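You operate a simulated robot arm through the tools that you are given. There is no shell and no other tool.

You run a simulated robot arm. Do the job below in one go: nothing can be reset, and whatever is moved stays where it is left.

JOB
Lead the gutters to jar 03, run the tank through, drain the tray.
Fine: move the medium gutter over from 02 and join it on with the short one lying next to the dark green tray; 03 gets water at least to its ring, the other jars stay dry and no cup runs over; one run, one gutter at a time, none moved while it runs; close both valves.
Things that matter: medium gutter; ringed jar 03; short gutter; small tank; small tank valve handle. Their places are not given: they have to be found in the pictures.

Only the result counts: the job must be done as asked and must still hold three seconds after the hand-in. Knocking over, shifting, dropping, spilling or breaking anything else fails it.

ROBOT AND FRAMES
A 6-joint arm with a two-finger gripper, fixed in place. Base frame: the origin is on the floor under the middle of its stand, x ahead of it, y to its left, z up; the work surface is at about z = 0.74. Readings come in m, degrees, newtons and seconds.
It reaches about 1.298 m from its shoulder. Its first joint turns from -149.0 to 149.0 degrees. Payload 1.57 kg.
The tool frame sits at the grasp point between the pads (the TCP): z along the fingers, y along the line on which they close. The tips reach 0.021 m beyond it. The gripper opens to 0.07 m; its body begins 0.05 m behind the TCP.
Orientation is that of the tool frame in the base frame, as [roll, pitch, yaw] about the fixed x, y, z axes, in that order (R = Rz(yaw) Ry(pitch) Rx(roll)). With the fingers straight down and closing along the base's y, the tool's x points along the base's -x, its y along +y and its z along -z.

CONTROLS
- The arm moves only by the tool step_arm. Its argument "increments" is one flat list of numbers, 7 for each row, row after row: the shift along the tool's x, y, z in m, then the turn, a rotation vector about the tool's x, y, z in degrees, then the gripper command, from -1 (shut) to 1 (fully open), values between in proportion. In form: [tx, ty, tz, ax, ay, az, grip, tx, ty, tz, ax, ay, az, grip, ...]. A call has 1 to 20 rows; each row is the pose to reach, as a shift and turn from the pose commanded when the call began, along the tool's axes at that moment. Rows are played at 5 a second. More than 0.05 m and 8.6 degrees between two rows, or a gripper value outside its range, and nothing of the call is played. Where a pose cannot be reached the arm comes as near as it can. A force on the tool above 90 N (or 10 N above the force at the start of the call, whichever is more), or a blocked arm, ends the call early, and 0.2 s more pass. The fingers move at their own pace (about 0.0648 m/s each) and stop on an object; they squeeze with about 29 N. The grip force told is the motor's: it shows also when the fingers shut on nothing. Time passes only in rows, and 0.2 s behind the last, so rows that repeat a pose let the fingers close. The reply holds the time, the measured pose of the TCP, the force on the tool along the base axes, the opening and the grip force, in the units named above and with some noise, with the torque about the TCP (base axes, N m) and any sound that the robot's microphone picked up, and new pictures: "pictures" is both (left out), scene, wrist or none.
- Cameras (640 x 400 px; columns grow to the right, rows downward): "scene" is fixed at [0.0502, 0.4994, 1.5075]; the picture's right is [-0.68, -0.74, 0.00], its down [-0.32, 0.29, -0.90] and it looks along [0.66, -0.61, -0.43] (base axes); focal length 343 px, centre (320, 200). "wrist" rides on the gripper at [0.079, 0.004, -0.081] in the tool frame; the picture's right is [-0.05, 1.00, 0.00], its down [-0.67, -0.04, -0.75] and it looks along [-0.74, -0.04, 0.67] (tool axes); focal length 256 px, centre (320, 200).
- raise_lower(by): slides the trunk up (or, below 0, down) by that many m; the arm rides with it, the base frame stays. It gives what a move gives, with no picture.
- measure_at(camera, pixels): there is no depth. For up to 12 entries [column, row, z] of the newest picture of that camera ("zoom" is the newest enlarged one), the place [x, y] in the base frame at which the ray of that pixel passes the height z, good to about 0.002 m. It takes no simulated time.
- zoom(camera, box): a new picture of the part [left, top, right, bottom] of that camera's present view, enlarged. It takes no simulated time.
- finish_job(): hands the job in; it is judged then, once.

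Leave the gripper open and the arm clear of the work at the hand-in unless told otherwise.

The tools are called after "Request:" by a JSON object that holds its "op" and its "data". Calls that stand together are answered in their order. step_arm: Moves the arm, as the interface text tells. Its arguments: {"type":"object","properties":{"increments":{"type":"array","items":{"type":"number"}},"pictures":{"type":"string","enum":["both","scene","wrist","none"]}},"required":["increments"]} The other tools are called the same way: raise_lower (by) moves the trunk up or down; measure_at (camera, pixels) gives the place at which the rays of pixels pass given heights; zoom (camera, box) takes an enlarged picture of a part of a camera's view; finish_job () hands the job in.

At the start:

```text
t: 0.0
eef_pos: [0.6967, -0.3479, 1.1504]
tcp_rot: [179.9, 0.0, 180.0]
force: [0.5, 0.1, 1.0]
moment: [0.02, 0.0, -0.01]
finger_gap: 0.07
gripper_force: 0.1
trunk travel left (down, up): [-0.833, 0.137]
```

scene: 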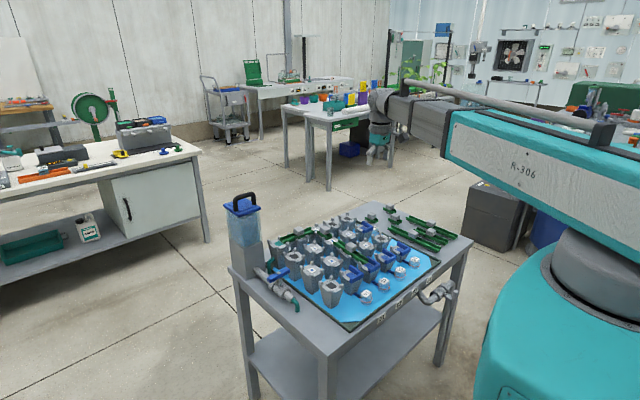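
wrist: 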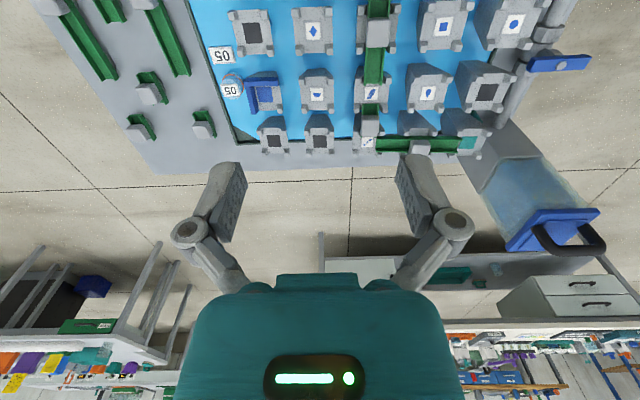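

I see a table with a blue tray, posts with cups, green gutters, a small tank at its far-left corner, and valves. I'll zoom in on the scene camera and the wrist camera before moving anything.

Request:
{"op": "zoom", "data": {"camera": "scene", "box": [220, 180, 480, 342]}}

Request:
{"op": "zoom", "data": {"camera": "wrist", "box": [30, 0, 350, 200]}}

Request:
{"op": "zoom", "data": {"camera": "wrist", "box": [320, 0, 640, 200]}}

```text
2.46 times, centred on (350, 261) of scene
```

zoom: 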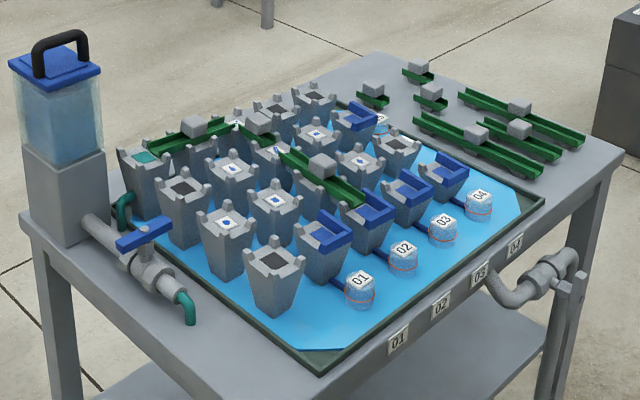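

```text
2.00 times, centred on (190, 100) of wrist
```

zoom: 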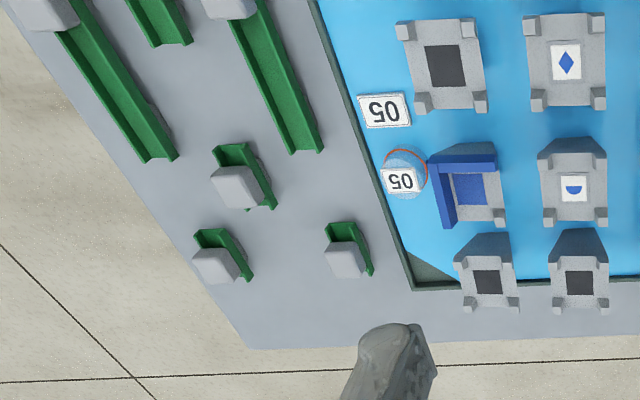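

```text
2.00 times, centred on (480, 100) of wrist
```

zoom: 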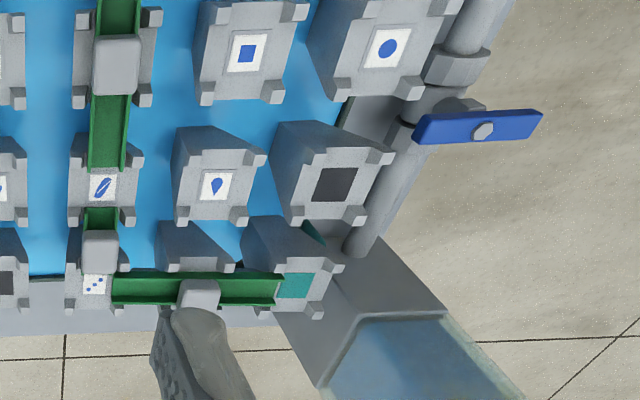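

The cups form a grid that needs a better look. Before moving, I'll measure some spots in the wrist picture: the table corner, tray edge, gutters lying on the left, and the cups.

Request:
{"op": "measure_at", "data": {"camera": "wrist", "pixels": [[155, 174, 0.74], [370, 95, 0.9], [310, 95, 0.9], [367, 142, 0.9], [470, 142, 0.9], [430, 92, 0.9], [512, 25, 0.9], [310, 30, 0.9], [250, 33, 0.9], [232, 90, 0.74], [205, 128, 0.76], [150, 92, 0.76]]}}

Request:
{"op": "step_arm", "data": {"increments": [0.05, 0, 0, 0, 0, 0, 1, 0.1, 0, -0.03, 0, 0, 0, 1, 0.15, 0, -0.06, 0, 0, 0, 1, 0.2, 0, -0.09, 0, 0, 0, 1, 0.25, 0, -0.12, 0, 0, 0, 1, 0.28, 0, -0.15, 0, 0, 0, 1], "pictures": "both"}}

```text
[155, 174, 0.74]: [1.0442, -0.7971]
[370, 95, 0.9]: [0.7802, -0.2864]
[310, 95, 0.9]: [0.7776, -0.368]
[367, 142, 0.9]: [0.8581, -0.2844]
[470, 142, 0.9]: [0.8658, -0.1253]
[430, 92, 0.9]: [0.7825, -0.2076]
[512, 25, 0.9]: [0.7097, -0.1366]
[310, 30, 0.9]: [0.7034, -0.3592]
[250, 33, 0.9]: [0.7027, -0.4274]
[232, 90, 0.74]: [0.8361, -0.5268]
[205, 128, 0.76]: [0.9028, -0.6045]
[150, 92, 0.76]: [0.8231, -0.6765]
```

```text
refused: row 2 steps farther than a row can; nothing moved
```

That call was refused because a row was too long. I'll retry with smaller steps, moving back toward the base and up so I can see the whole tray.

Request:
{"op": "step_arm", "data": {"increments": [0.04, 0, -0.02, 0, 0, 0, 1, 0.08, 0, -0.04, 0, 0, 0, 1, 0.12, 0, -0.06, 0, 0, 0, 1, 0.16, 0, -0.08, 0, 0, 0, 1, 0.2, 0, -0.1, 0, 0, 0, 1, 0.24, 0, -0.12, 0, 0, 0, 1, 0.28, 0, -0.14, 0, 0, 0, 1], "pictures": "both"}}

```text
t: 1.6
eef_pos: [0.4209, -0.3512, 1.1518]
tcp_rot: [-180.0, 0.0, 180.0]
force: [0.0, -0.1, 0.7]
moment: [-0.02, 0.01, -0.01]
finger_gap: 0.0702
gripper_force: 0.0
out of reach, approached as far as the arm can: row 1, 2, 3, 4, 5, 6, 7
trunk travel left (down, up): [-0.833, 0.137]
```

scene: 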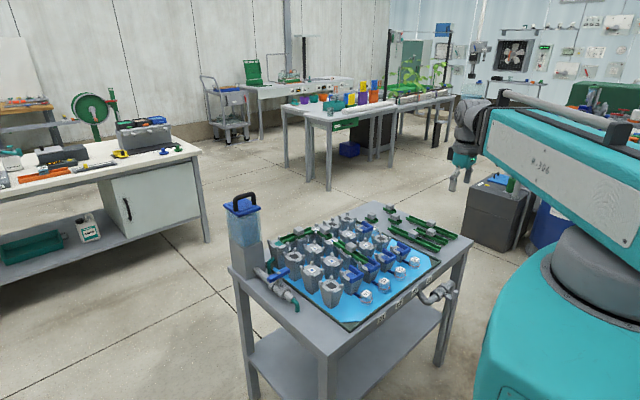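
wrist: 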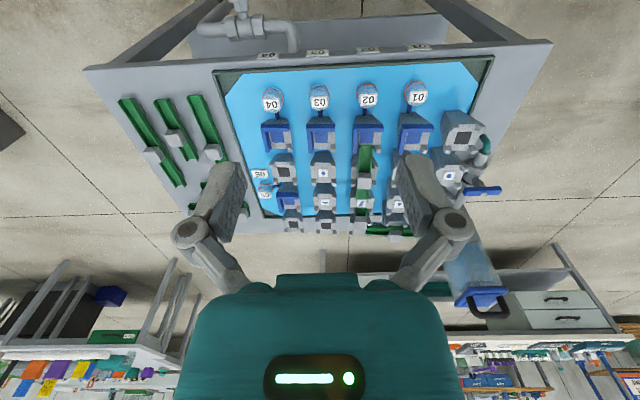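

This view shows the whole table, and z went no higher than about 1.15. I'll zoom into the overview for detail.

Request:
{"op": "zoom", "data": {"camera": "wrist", "box": [230, 60, 390, 160]}}

Request:
{"op": "zoom", "data": {"camera": "wrist", "box": [240, 140, 400, 240]}}

Request:
{"op": "zoom", "data": {"camera": "wrist", "box": [370, 60, 530, 160]}}

Request:
{"op": "zoom", "data": {"camera": "wrist", "box": [80, 0, 400, 200]}}

```text
4.00 times, centred on (310, 110) of wrist
```

zoom: 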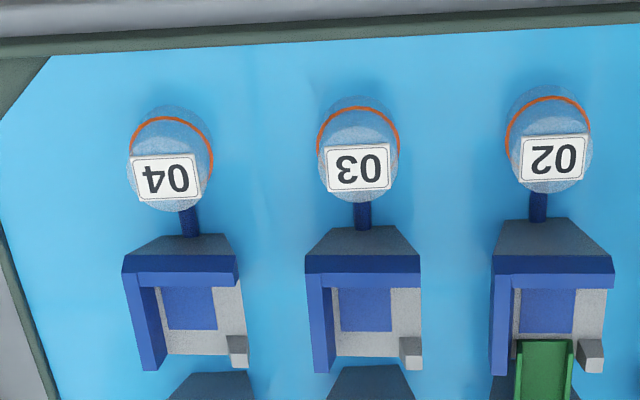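

```text
4.00 times, centred on (320, 190) of wrist
```

zoom: 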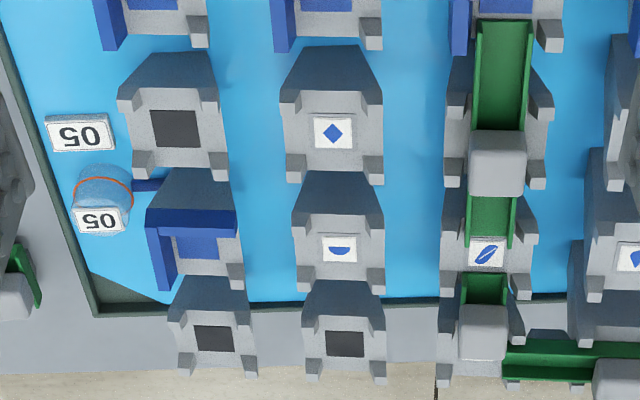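

```text
4.00 times, centred on (450, 110) of wrist
```

zoom: 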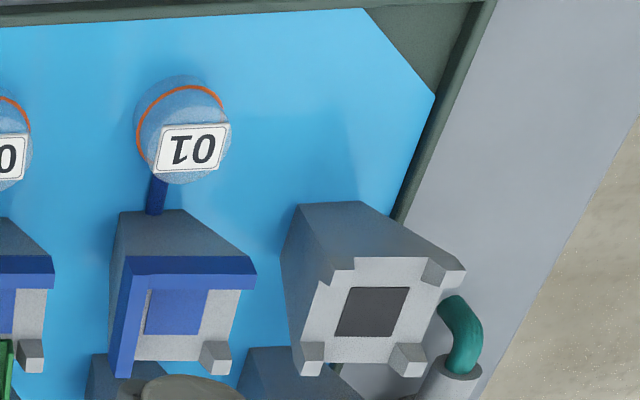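

```text
2.00 times, centred on (240, 100) of wrist
```

zoom: 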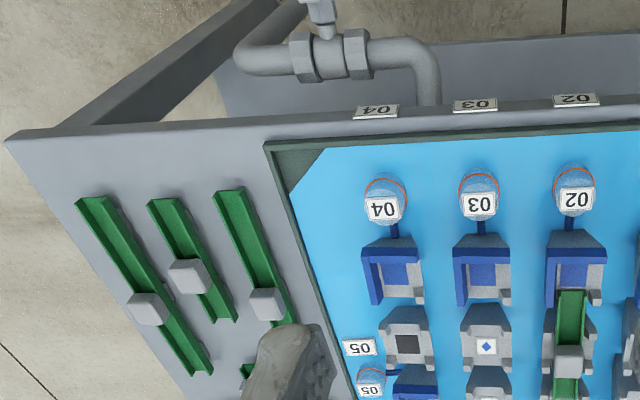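

I now read the layout. The path runs from the source cup through an upper gutter to the dots cup, then a short gutter to the leaf cup, then the medium gutter to blue cup 02. Next I'll look closely at the tank valve, the drain valve and the gutters.

Request:
{"op": "zoom", "data": {"camera": "scene", "box": [222, 185, 318, 245]}}

Request:
{"op": "zoom", "data": {"camera": "scene", "box": [245, 250, 325, 300]}}

Request:
{"op": "zoom", "data": {"camera": "scene", "box": [400, 260, 480, 310]}}

Request:
{"op": "zoom", "data": {"camera": "scene", "box": [270, 210, 366, 270]}}

Request:
{"op": "zoom", "data": {"camera": "scene", "box": [350, 200, 446, 260]}}

Request:
{"op": "zoom", "data": {"camera": "scene", "box": [330, 240, 426, 300]}}

```text
6.67 times, centred on (270, 215) of scene
```

zoom: 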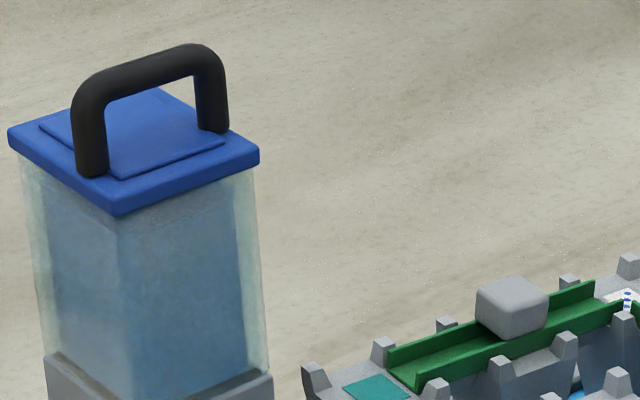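

```text
8.00 times, centred on (285, 275) of scene
```

zoom: 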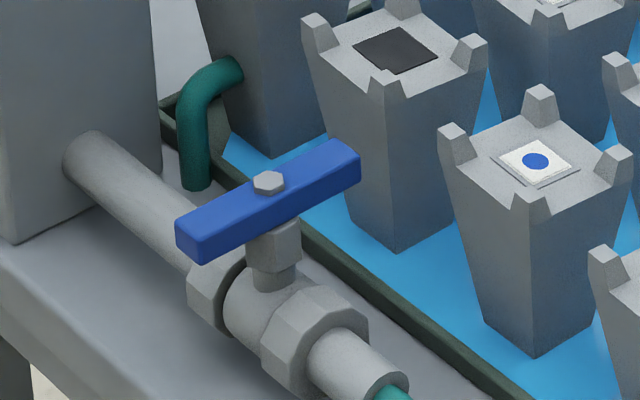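

```text
8.00 times, centred on (440, 285) of scene
```

zoom: 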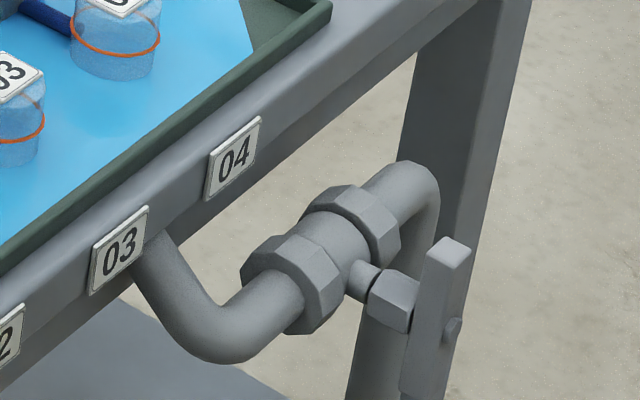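

```text
6.67 times, centred on (318, 240) of scene
```

zoom: 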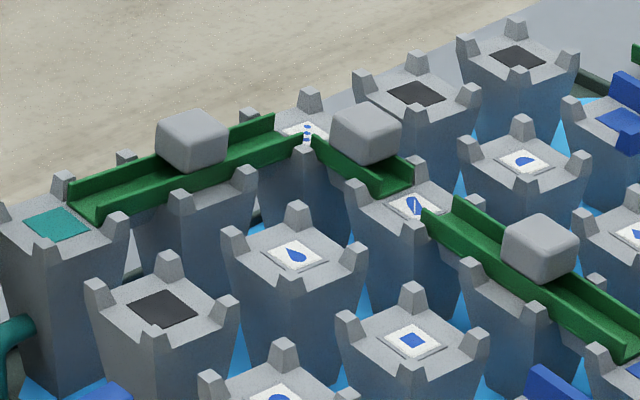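

```text
6.67 times, centred on (398, 230) of scene
```

zoom: 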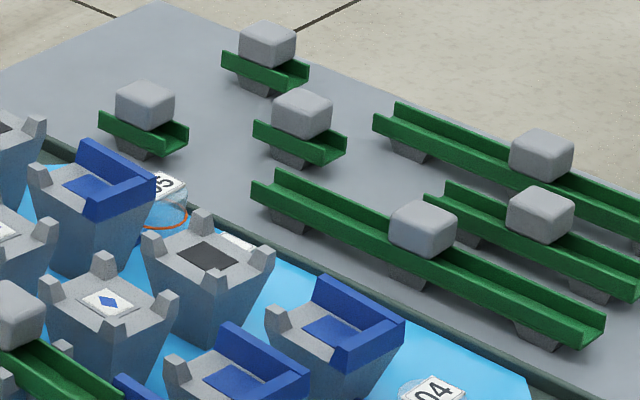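

```text
6.67 times, centred on (378, 270) of scene
```

zoom: 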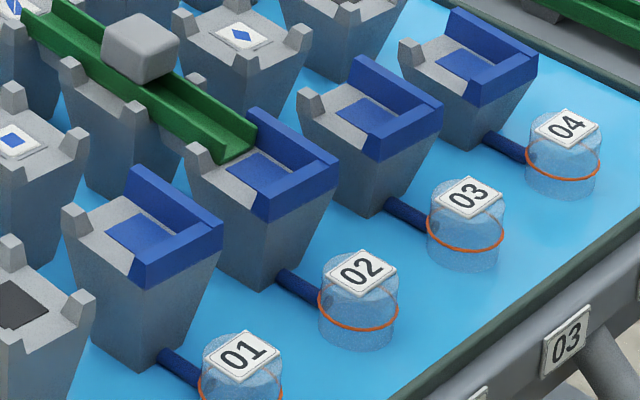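

The zooms are sharp. Gutters sit between the corner posts of the cups with their feet in the gaps, and the tank valve handle lies across its pipe, so it looks closed. I'll triangulate cup and gutter heights with both cameras, starting from the scene camera.

Request:
{"op": "zoom", "data": {"camera": "scene", "box": [310, 215, 390, 265]}}

Request:
{"op": "zoom", "data": {"camera": "wrist", "box": [280, 130, 392, 200]}}

```text
8.00 times, centred on (350, 240) of scene
```

zoom: 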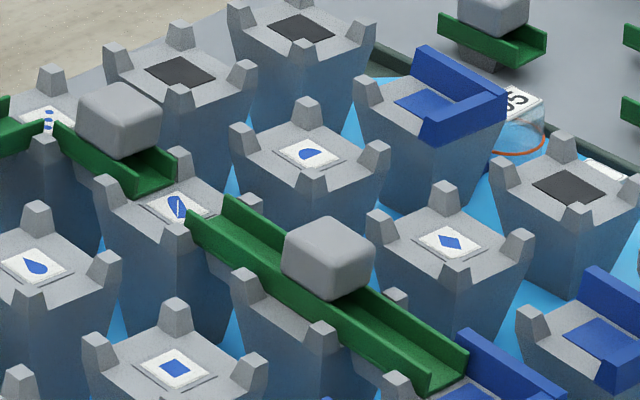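

```text
5.71 times, centred on (336, 165) of wrist
```

zoom: 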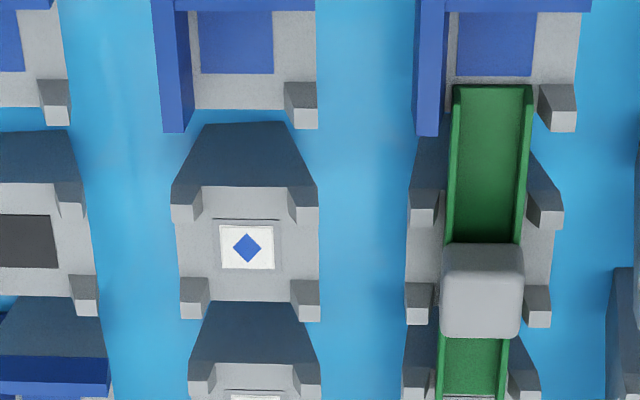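

I'll cast rays for the card centres from both cameras.

Request:
{"op": "measure_at", "data": {"camera": "scene", "pixels": [[366.25, 245.25, 0.8], [366.25, 245.25, 0.9], [348.9, 234.1, 0.8], [348.9, 234.1, 0.9], [332.5, 240.9, 0.8], [332.5, 240.9, 0.9], [315.75, 230.25, 0.8], [315.75, 230.25, 0.9], [331.75, 261.1, 0.8], [331.75, 261.1, 0.9], [314.6, 248.25, 0.8], [314.6, 248.25, 0.9]]}}

Request:
{"op": "measure_at", "data": {"camera": "wrist", "pixels": [[323.2, 173.4, 0.8], [323.2, 173.4, 0.9], [325, 202, 0.8], [325, 202, 0.9], [361.5, 203, 0.8], [361.5, 203, 0.9]]}}

Request:
{"op": "zoom", "data": {"camera": "wrist", "box": [280, 180, 392, 250]}}

```text
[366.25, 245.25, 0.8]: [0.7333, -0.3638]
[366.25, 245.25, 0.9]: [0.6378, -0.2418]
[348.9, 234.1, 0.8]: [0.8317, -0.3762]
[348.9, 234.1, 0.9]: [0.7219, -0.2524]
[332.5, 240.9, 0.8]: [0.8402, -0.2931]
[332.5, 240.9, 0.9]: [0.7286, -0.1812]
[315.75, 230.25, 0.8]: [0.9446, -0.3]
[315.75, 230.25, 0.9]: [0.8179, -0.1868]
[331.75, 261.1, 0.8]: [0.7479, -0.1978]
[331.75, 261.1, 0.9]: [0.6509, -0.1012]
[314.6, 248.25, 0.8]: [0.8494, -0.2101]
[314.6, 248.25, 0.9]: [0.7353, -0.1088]
```

```text
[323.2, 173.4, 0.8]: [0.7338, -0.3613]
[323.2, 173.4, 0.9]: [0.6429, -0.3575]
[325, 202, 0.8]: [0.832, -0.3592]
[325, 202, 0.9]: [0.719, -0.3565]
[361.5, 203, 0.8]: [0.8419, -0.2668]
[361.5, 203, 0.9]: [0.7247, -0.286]
```

```text
5.71 times, centred on (336, 215) of wrist
```

zoom: 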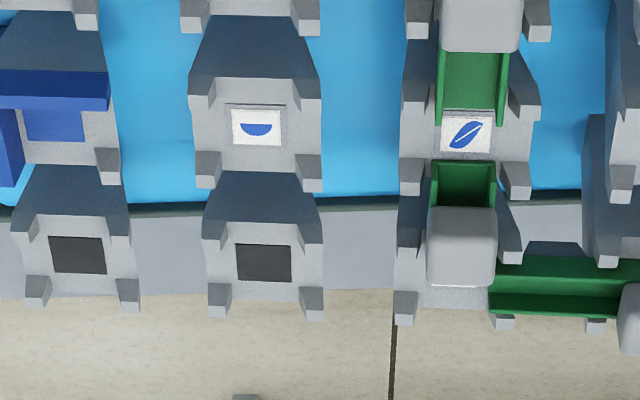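

Triangulation agrees well: the half-moon card is near (0.816, -0.359, 0.814), the leaf card near (0.818, -0.271, 0.82), and the grid pitch is about 0.086. I'll move the camera closer over the medium gutter for finer measurements.

Request:
{"op": "step_arm", "data": {"increments": [-0.04, 0, 0.01, 0, 0, 0, 1, -0.08, 0, 0.02, 0, 0, 0, 1, -0.12, 0.01, 0.03, 0, 0, 0, 1, -0.16, 0.02, 0.04, 0, 0, 0, 1, -0.18, 0.03, 0.05, 0, 0, 0, 1], "pictures": "wrist"}}

```text
t: 2.8
eef_pos: [0.5978, -0.3238, 1.1518]
tcp_rot: [180.0, 0.0, 180.0]
force: [0.0, -0.2, -0.6]
moment: [0.03, 0.02, 0.0]
finger_gap: 0.0701
gripper_force: 0.0
out of reach, approached as far as the arm can: row 1, 2, 3, 4, 5
trunk travel left (down, up): [-0.833, 0.137]
```

wrist: 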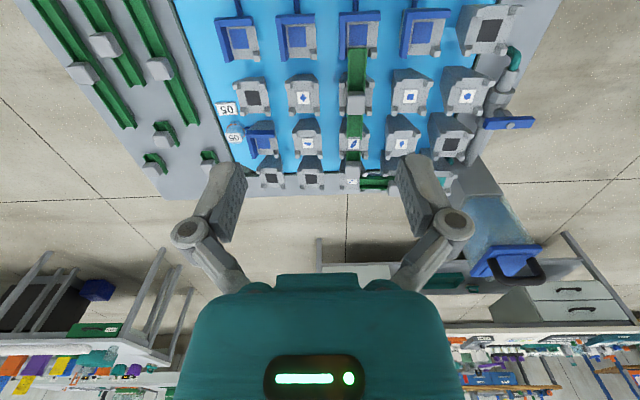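

The commanded z is still above the reachable height, so I'll go down to about 1.07 for a closer look and keep x.

Request:
{"op": "step_arm", "data": {"increments": [0, 0, 0.05, 0, 0, 0, 1, 0, 0, 0.1, 0, 0, 0, 1, 0, 0, 0.14, 0, 0, 0, 1, 0, 0, 0.17, 0, 0, 0, 1], "pictures": "wrist"}}

```text
t: 3.8
eef_pos: [0.5984, -0.3235, 1.1514]
tcp_rot: [-180.0, 0.0, -180.0]
force: [-0.7, 0.2, 0.1]
moment: [0.03, 0.0, -0.01]
finger_gap: 0.0698
gripper_force: 0.0
out of reach, approached as far as the arm can: row 1, 2, 3, 4
trunk travel left (down, up): [-0.833, 0.137]
```

wrist: 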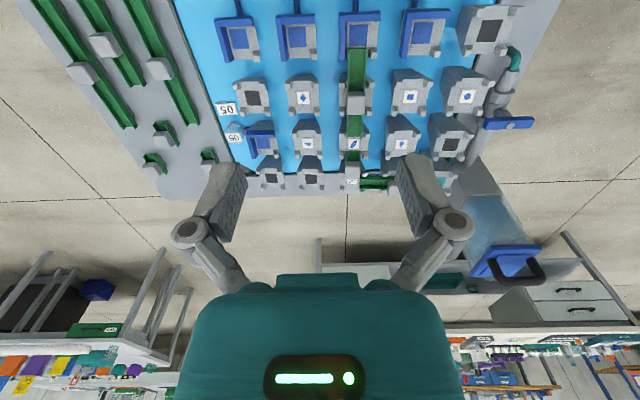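

The height did not change, so this arm moves in a plane and height comes from the trunk. I'll lower the trunk 0.08 m, which stays well clear of the cups since the fingertips remain above 1.0.

Request:
{"op": "raise_lower", "data": {"by": -0.08}}

Request:
{"op": "step_arm", "data": {"increments": [-0.01, 0, 0, 0, 0, 0, 1], "pictures": "wrist"}}

```text
t: 5.0
eef_pos: [0.5985, -0.3233, 1.0711]
tcp_rot: [-180.0, -0.1, -179.9]
force: [-0.4, -0.7, -0.4]
moment: [0.03, 0.0, 0.0]
finger_gap: 0.0704
gripper_force: 0.1
trunk travel left (down, up): [-0.753, 0.217]
```

```text
t: 5.4
eef_pos: [0.6083, -0.3238, 1.0706]
tcp_rot: [-180.0, 0.0, 180.0]
force: [-0.4, -0.8, -0.7]
moment: [0.02, 0.01, 0.0]
finger_gap: 0.0696
gripper_force: 0.1
trunk travel left (down, up): [-0.753, 0.217]
```

wrist: 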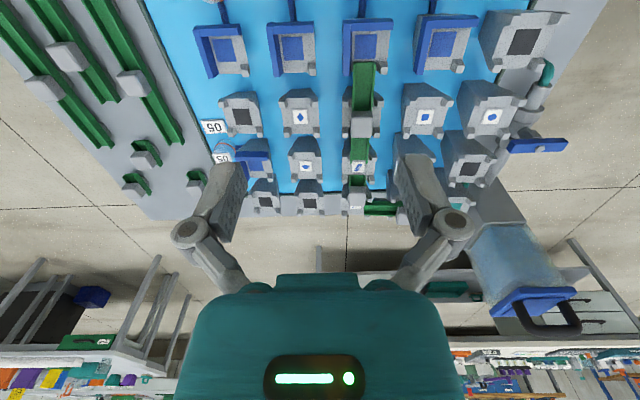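

The trunk sets the height, and the commanded pose now follows. I'll zoom in on the medium gutter and the surrounding cups.

Request:
{"op": "zoom", "data": {"camera": "wrist", "box": [272, 20, 432, 120]}}

Request:
{"op": "zoom", "data": {"camera": "wrist", "box": [272, 125, 432, 225]}}

Request:
{"op": "zoom", "data": {"camera": "wrist", "box": [100, 125, 260, 225]}}

Request:
{"op": "zoom", "data": {"camera": "wrist", "box": [430, 60, 590, 160]}}

```text
4.00 times, centred on (352, 70) of wrist
```

zoom: 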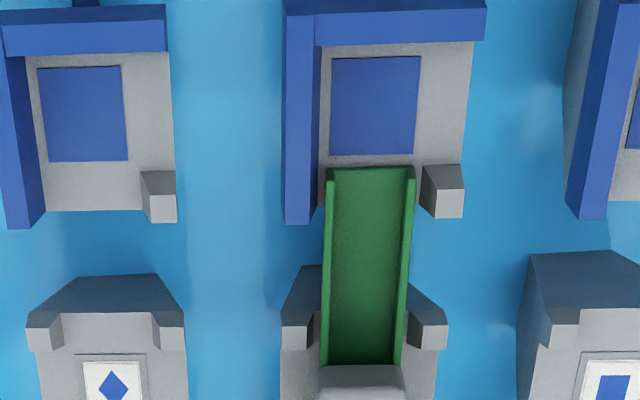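

```text
4.00 times, centred on (352, 175) of wrist
```

zoom: 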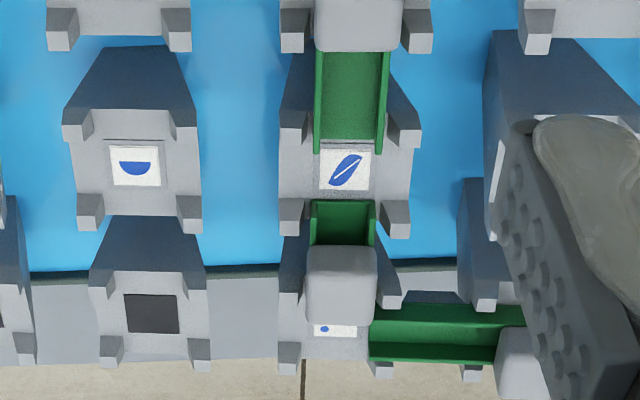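

```text
4.00 times, centred on (180, 175) of wrist
```

zoom: 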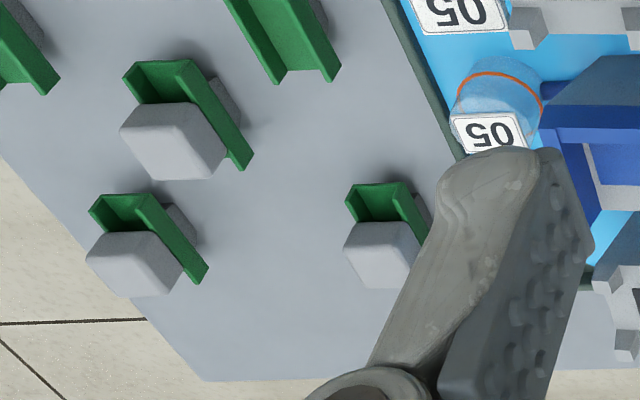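

```text
4.00 times, centred on (510, 110) of wrist
```

zoom: 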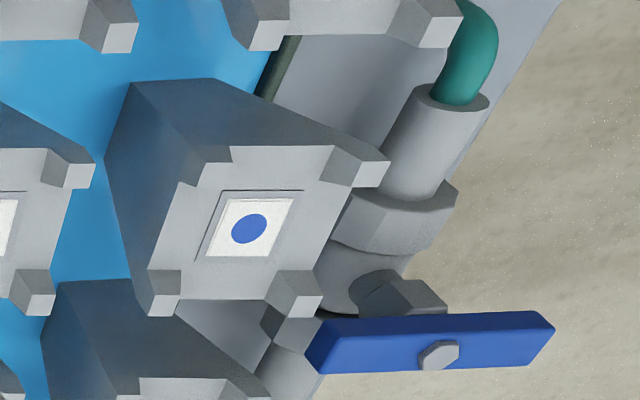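

I need exact numbers for the medium gutter's block, so I'll zoom in tight with both cameras.

Request:
{"op": "zoom", "data": {"camera": "scene", "box": [334, 232, 374, 257]}}

Request:
{"op": "zoom", "data": {"camera": "wrist", "box": [328, 80, 392, 120]}}

Request:
{"op": "zoom", "data": {"camera": "wrist", "box": [328, 110, 392, 150]}}

```text
16.00 times, centred on (354, 244) of scene
```

zoom: 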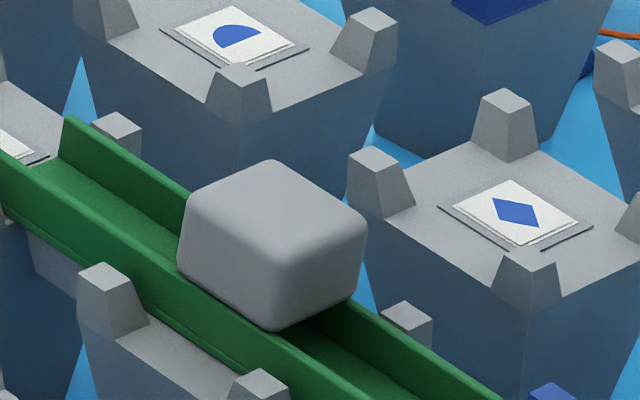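

```text
10.00 times, centred on (360, 100) of wrist
```

zoom: 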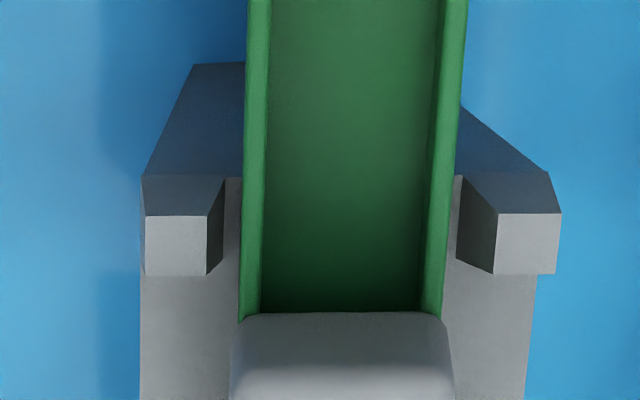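

```text
10.00 times, centred on (360, 130) of wrist
```

zoom: 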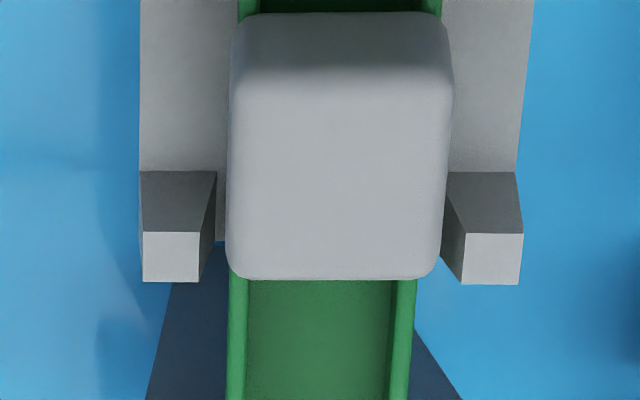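

Request:
{"op": "measure_at", "data": {"camera": "scene", "pixels": [[351.25, 245.25, 0.84], [351.25, 245.25, 0.88], [348.8, 234.3, 0.81], [366.25, 245.3, 0.8]]}}

Request:
{"op": "measure_at", "data": {"camera": "wrist", "pixels": [[361.8, 127.9, 0.84], [361.8, 127.9, 0.88], [350.9, 127.9, 0.85], [372.6, 127.9, 0.85], [361.8, 119.0, 0.85], [361.8, 137.8, 0.85], [305.6, 166.2, 0.8], [305.6, 166.2, 0.83], [358, 167.5, 0.8], [358, 167.5, 0.83], [300, 117, 0.8], [300, 117, 0.83]]}}

```text
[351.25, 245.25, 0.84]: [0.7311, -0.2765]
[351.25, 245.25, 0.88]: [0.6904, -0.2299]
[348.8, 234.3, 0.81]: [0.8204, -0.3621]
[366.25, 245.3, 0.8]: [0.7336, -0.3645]
```

```text
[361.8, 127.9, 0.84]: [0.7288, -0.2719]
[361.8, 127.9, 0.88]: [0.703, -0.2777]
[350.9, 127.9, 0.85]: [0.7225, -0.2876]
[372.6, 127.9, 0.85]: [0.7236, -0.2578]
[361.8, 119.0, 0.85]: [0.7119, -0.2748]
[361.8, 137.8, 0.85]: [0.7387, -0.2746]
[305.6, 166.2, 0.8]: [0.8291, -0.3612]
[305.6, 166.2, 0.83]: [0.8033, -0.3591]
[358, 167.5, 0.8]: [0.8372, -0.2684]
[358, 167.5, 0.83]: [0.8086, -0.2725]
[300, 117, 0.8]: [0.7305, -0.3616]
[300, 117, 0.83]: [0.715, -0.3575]
```

The block of the medium gutter has its top near (0.727, -0.272, 0.8435) and is about 30 mm wide. The cup pitch is about 0.0895 and each cup sits about 9 mm lower than the one before. I'll check the finger shape and look at the blue cups before grasping.

Request:
{"op": "zoom", "data": {"camera": "scene", "box": [380, 90, 540, 190]}}

Request:
{"op": "zoom", "data": {"camera": "scene", "box": [340, 240, 404, 280]}}

Request:
{"op": "zoom", "data": {"camera": "wrist", "box": [380, 130, 460, 180]}}

```text
4.00 times, centred on (460, 140) of scene
```

zoom: 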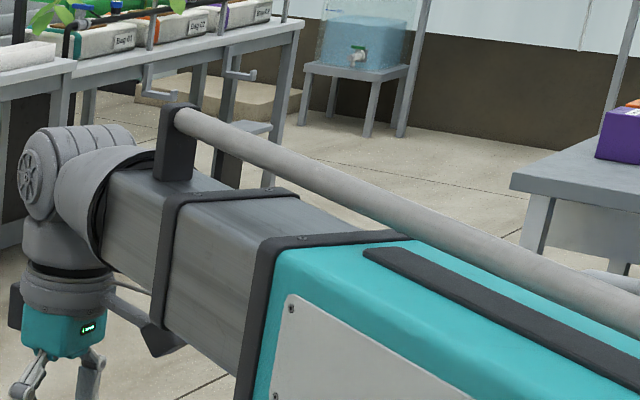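

```text
10.00 times, centred on (372, 260) of scene
```

zoom: 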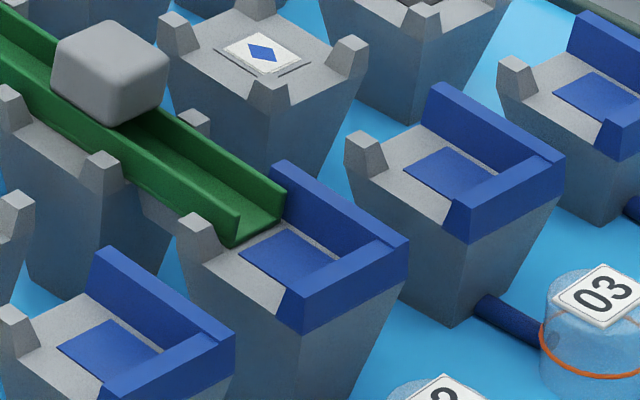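

```text
8.00 times, centred on (420, 155) of wrist
```

zoom: 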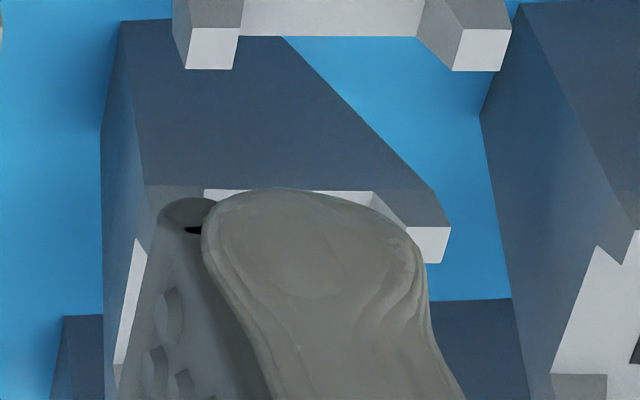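

The arm is a telescoping boom. To get the grid's yaw, I'll measure far-apart cards at their estimated heights: circle, square, drop and diamond. I'll also measure the edges of the medium block.

Request:
{"op": "measure_at", "data": {"camera": "wrist", "pixels": [[492, 117, 0.829], [425.2, 116.8, 0.82], [300.25, 117, 0.803], [305.75, 166.25, 0.812], [358, 167.5, 0.82], [242.5, 117.5, 0.794]]}}

Request:
{"op": "zoom", "data": {"camera": "wrist", "box": [272, 85, 352, 135]}}

Request:
{"op": "zoom", "data": {"camera": "wrist", "box": [460, 90, 540, 140]}}

```text
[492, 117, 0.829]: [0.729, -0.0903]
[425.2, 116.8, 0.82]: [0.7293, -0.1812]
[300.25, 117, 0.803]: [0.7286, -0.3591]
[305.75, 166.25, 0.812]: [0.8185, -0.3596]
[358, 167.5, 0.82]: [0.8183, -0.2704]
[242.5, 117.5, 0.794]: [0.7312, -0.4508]
```

```text
8.00 times, centred on (312, 110) of wrist
```

zoom: 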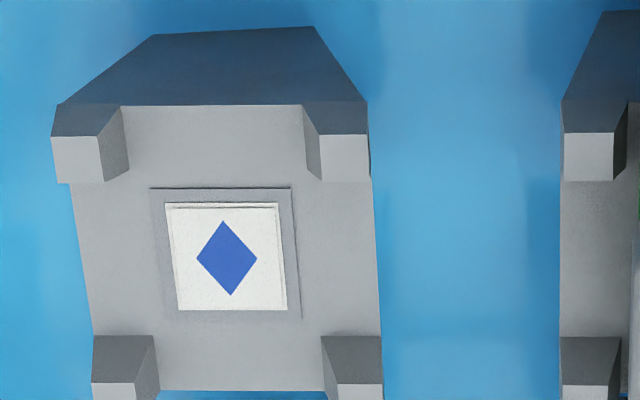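

```text
8.00 times, centred on (500, 115) of wrist
```

zoom: 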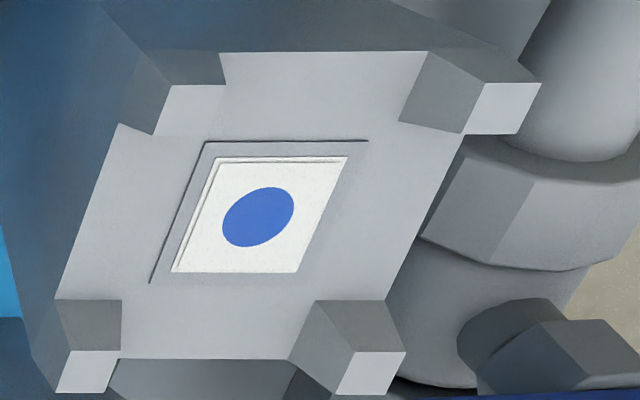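

The grid lines up with the base axes, with cup centres at x ≈ 0.639/0.729/0.819/0.909 and y ≈ -0.09…-0.45, pitch 0.09. I'll move the TCP above the medium block at (0.728, -0.271) with the gripper partly open.

Request:
{"op": "step_arm", "data": {"increments": [-0.04, 0.018, 0, 0, 0, 0, 0.5, -0.08, 0.036, 0, 0, 0, 0, 0.4, -0.12, 0.053, 0, 0, 0, 0, 0.4, -0.12, 0.053, 0, 0, 0, 0, 0.4], "pictures": "wrist"}}

```text
t: 6.4
eef_pos: [0.7294, -0.2698, 1.0717]
tcp_rot: [-180.0, 0.0, 180.0]
force: [0.0, 0.0, 0.1]
moment: [0.03, 0.02, 0.0]
finger_gap: 0.0487
gripper_force: 0.0
trunk travel left (down, up): [-0.753, 0.217]
```

wrist: 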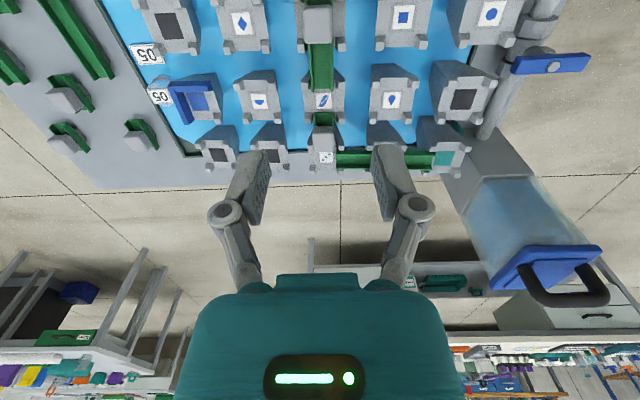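

The block is at about (317, 18), right below the gripper. I'll zoom in to check the alignment and read the short gutters from this view too.

Request:
{"op": "zoom", "data": {"camera": "wrist", "box": [280, 0, 360, 50]}}

Request:
{"op": "zoom", "data": {"camera": "wrist", "box": [100, 100, 196, 160]}}

Request:
{"op": "measure_at", "data": {"camera": "wrist", "pixels": [[317, 18, 0.8435], [302, 18, 0.8435], [332, 18, 0.8435], [322.5, 101, 0.82], [258, 101, 0.812], [325.5, 156, 0.829]]}}

```text
8.00 times, centred on (320, 25) of wrist
```

zoom: 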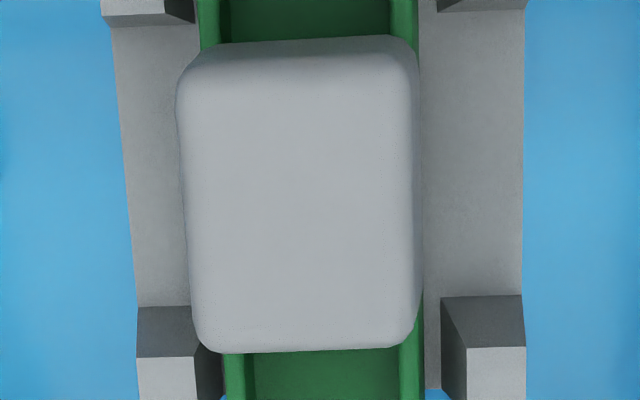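

```text
6.67 times, centred on (148, 130) of wrist
```

zoom: 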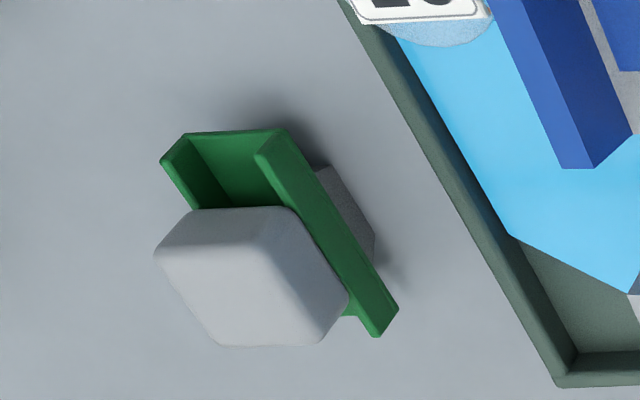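

```text
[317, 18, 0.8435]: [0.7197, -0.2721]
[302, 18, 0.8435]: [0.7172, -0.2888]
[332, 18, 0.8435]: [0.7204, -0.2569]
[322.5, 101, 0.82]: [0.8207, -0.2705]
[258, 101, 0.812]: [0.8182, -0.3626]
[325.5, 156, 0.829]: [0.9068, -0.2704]
```

The block top centre is near (0.729, -0.271), directly under the TCP. I'll lower the trunk partway to TCP z ≈ 0.90 (tips 0.88, above everything here) and check.

Request:
{"op": "raise_lower", "data": {"by": -0.17}}

Request:
{"op": "step_arm", "data": {"increments": [0, 0, 0, 0, 0, 0, 0.4], "pictures": "both"}}

```text
t: 8.3
eef_pos: [0.7292, -0.2705, 0.901]
tcp_rot: [-180.0, 0.0, 179.9]
force: [-0.2, 0.7, 0.2]
moment: [-0.03, 0.0, -0.01]
finger_gap: 0.0489
gripper_force: 0.0
trunk travel left (down, up): [-0.583, 0.387]
```

```text
t: 8.7
eef_pos: [0.7292, -0.2702, 0.9009]
tcp_rot: [-180.0, 0.0, -180.0]
force: [-0.4, 0.4, 0.3]
moment: [0.01, -0.01, 0.03]
finger_gap: 0.049
gripper_force: 0.1
trunk travel left (down, up): [-0.583, 0.387]
```

scene: 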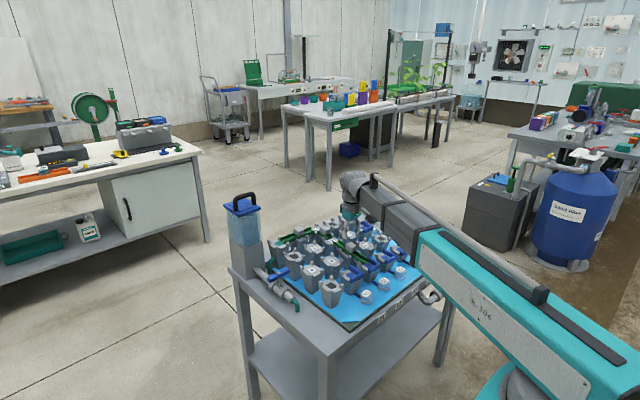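
wrist: 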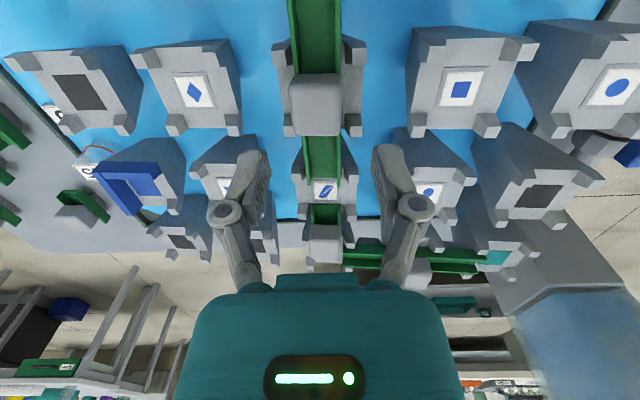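

I'll zoom and measure the block at its top height from here.

Request:
{"op": "zoom", "data": {"camera": "wrist", "box": [256, 60, 384, 140]}}

Request:
{"op": "measure_at", "data": {"camera": "wrist", "pixels": [[315, 105, 0.8435], [290, 105, 0.8435], [340, 105, 0.8435], [320, 182, 0.9009]]}}

Request:
{"op": "zoom", "data": {"camera": "scene", "box": [316, 205, 396, 255]}}

```text
5.00 times, centred on (320, 100) of wrist
```

zoom: 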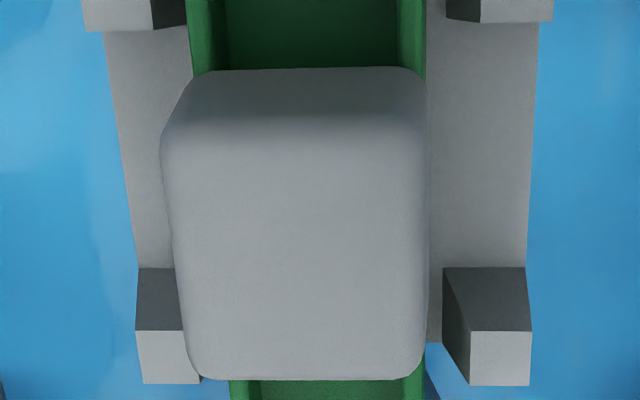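

```text
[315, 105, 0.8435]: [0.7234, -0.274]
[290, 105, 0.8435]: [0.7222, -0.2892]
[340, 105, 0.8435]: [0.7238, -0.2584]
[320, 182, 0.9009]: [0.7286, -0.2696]
```

```text
8.00 times, centred on (356, 230) of scene
```

zoom: 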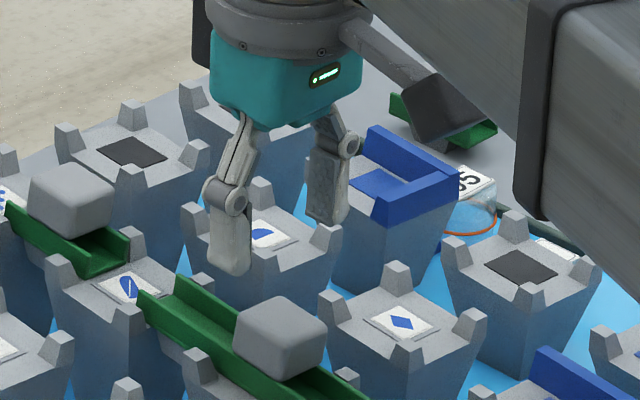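

The block centre reads y ≈ -0.2725, so I'll shift 2 mm to -y and then lower to TCP z ≈ 0.846 (tips 0.825, above the rim).

Request:
{"op": "step_arm", "data": {"increments": [0.001, -0.002, 0, 0, 0, 0, 0.4], "pictures": "none"}}

Request:
{"op": "raise_lower", "data": {"by": -0.055}}

Request:
{"op": "step_arm", "data": {"increments": [0, 0, 0, 0, 0, 0, 0.4], "pictures": "both"}}

```text
t: 9.1
eef_pos: [0.7274, -0.2736, 0.9014]
tcp_rot: [180.0, -0.1, -179.9]
force: [-0.2, -0.4, 0.5]
moment: [-0.01, -0.01, 0.02]
finger_gap: 0.0489
gripper_force: 0.0
trunk travel left (down, up): [-0.583, 0.387]
```

```text
t: 10.1
eef_pos: [0.7283, -0.273, 0.8456]
tcp_rot: [179.9, 0.0, -180.0]
force: [-0.3, -0.2, -0.6]
moment: [0.03, -0.04, -0.01]
finger_gap: 0.0491
gripper_force: 0.1
trunk travel left (down, up): [-0.528, 0.442]
```

```text
t: 10.4
eef_pos: [0.7279, -0.2725, 0.8469]
tcp_rot: [180.0, 0.0, 179.9]
force: [0.6, 1.0, -0.7]
moment: [0.03, -0.02, 0.02]
finger_gap: 0.0493
gripper_force: 0.0
trunk travel left (down, up): [-0.528, 0.442]
```

scene: 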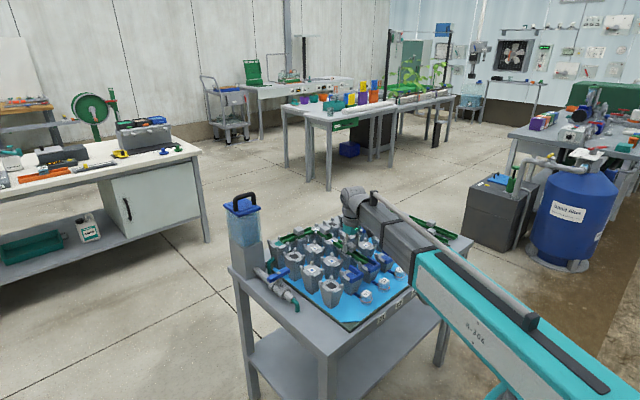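
wrist: 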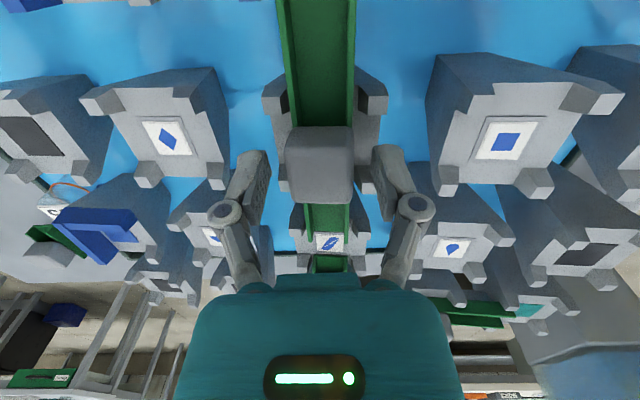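

The block sits between the fingers at (320, 165). I'll zoom in to check finger depth and clearance from the posts.

Request:
{"op": "zoom", "data": {"camera": "wrist", "box": [224, 110, 416, 230]}}

Request:
{"op": "zoom", "data": {"camera": "scene", "box": [324, 220, 388, 260]}}

```text
3.33 times, centred on (320, 170) of wrist
```

zoom: 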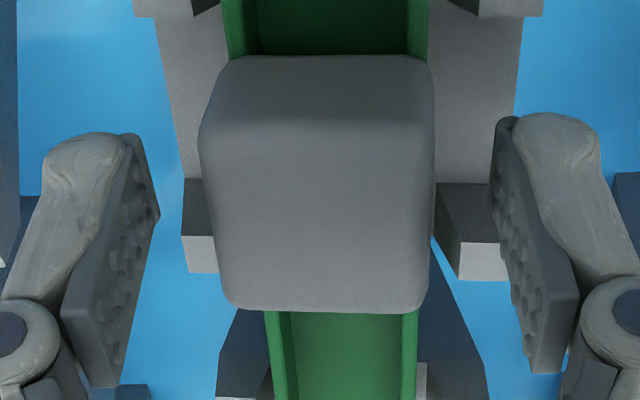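

```text
10.00 times, centred on (356, 240) of scene
```

zoom: 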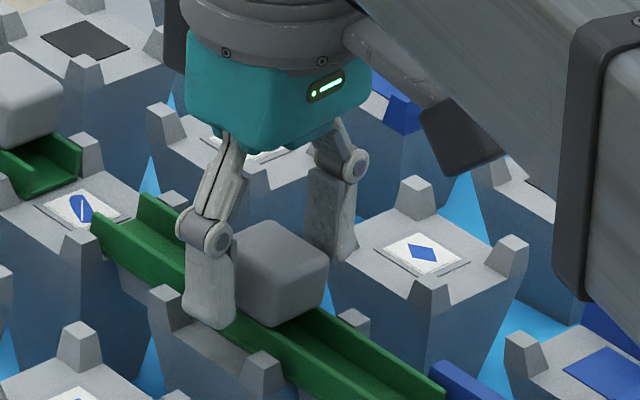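

The fingers straddle the block with room to spare from the posts. I'll close the gripper on it.

Request:
{"op": "step_arm", "data": {"increments": [0, 0, 0, 0, 0, 0, -1, 0, 0, 0, 0, 0, 0, -1, 0, 0, 0, 0, 0, 0, -1, 0, 0, 0, 0, 0, 0, -1], "pictures": "wrist"}}

Request:
{"op": "zoom", "data": {"camera": "wrist", "box": [224, 60, 416, 180]}}

```text
t: 11.4
eef_pos: [0.7288, -0.2726, 0.8467]
tcp_rot: [180.0, 0.0, 179.9]
force: [-0.4, -0.4, 2.4]
moment: [0.06, 0.08, -0.02]
finger_gap: 0.0295
gripper_force: 29.1
trunk travel left (down, up): [-0.528, 0.442]
```

wrist: 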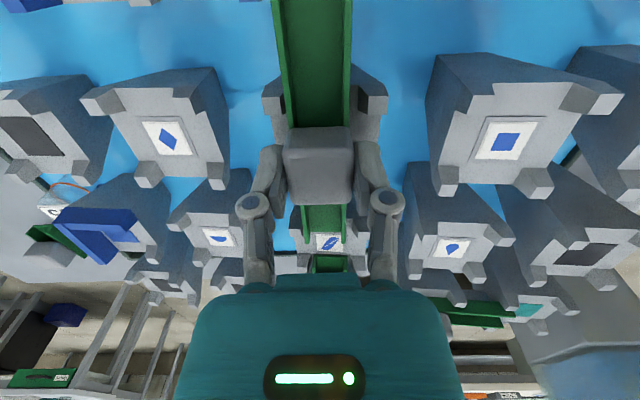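

```text
3.33 times, centred on (320, 120) of wrist
```

zoom: 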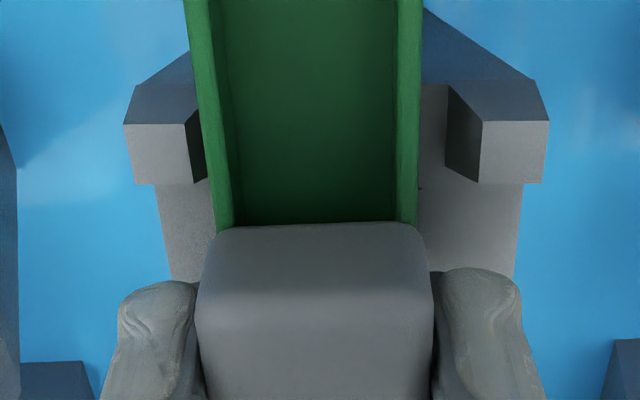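

The grip holds with a 29.5 mm gap and 29 N. I'll raise the trunk 0.07 to lift the medium gutter clear.

Request:
{"op": "raise_lower", "data": {"by": 0.07}}

Request:
{"op": "step_arm", "data": {"increments": [0, 0, 0, 0, 0, 0, -1], "pictures": "both"}}

Request:
{"op": "zoom", "data": {"camera": "scene", "box": [310, 205, 406, 265]}}

```text
t: 12.5
eef_pos: [0.7277, -0.2731, 0.9167]
tcp_rot: [180.0, 0.0, 179.9]
force: [-0.5, -0.2, -1.2]
moment: [-0.02, -0.05, 0.0]
finger_gap: 0.0292
gripper_force: 28.2
trunk travel left (down, up): [-0.598, 0.372]
```

```text
t: 12.9
eef_pos: [0.7278, -0.2728, 0.9153]
tcp_rot: [180.0, 0.0, -179.9]
force: [0.6, 0.2, -0.7]
moment: [-0.01, -0.01, 0.0]
finger_gap: 0.0292
gripper_force: 29.3
trunk travel left (down, up): [-0.598, 0.372]
```

scene: 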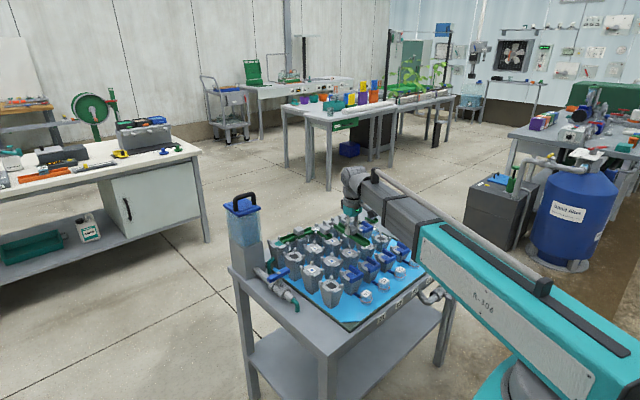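
wrist: 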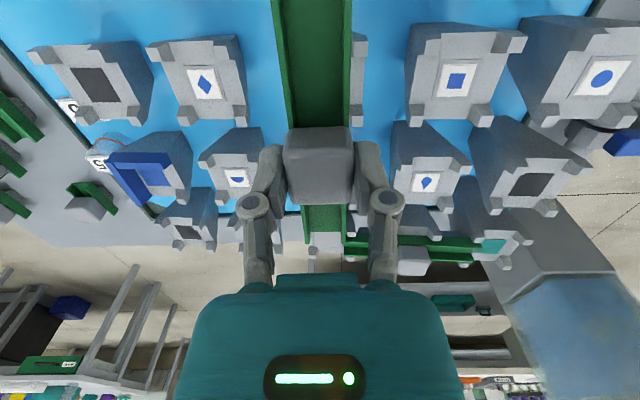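

```text
6.67 times, centred on (358, 235) of scene
```

zoom: 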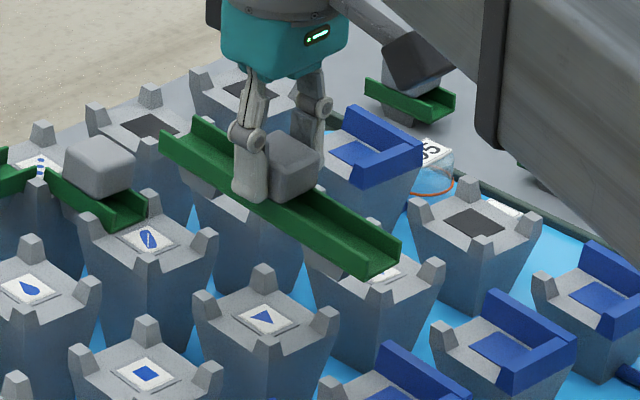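

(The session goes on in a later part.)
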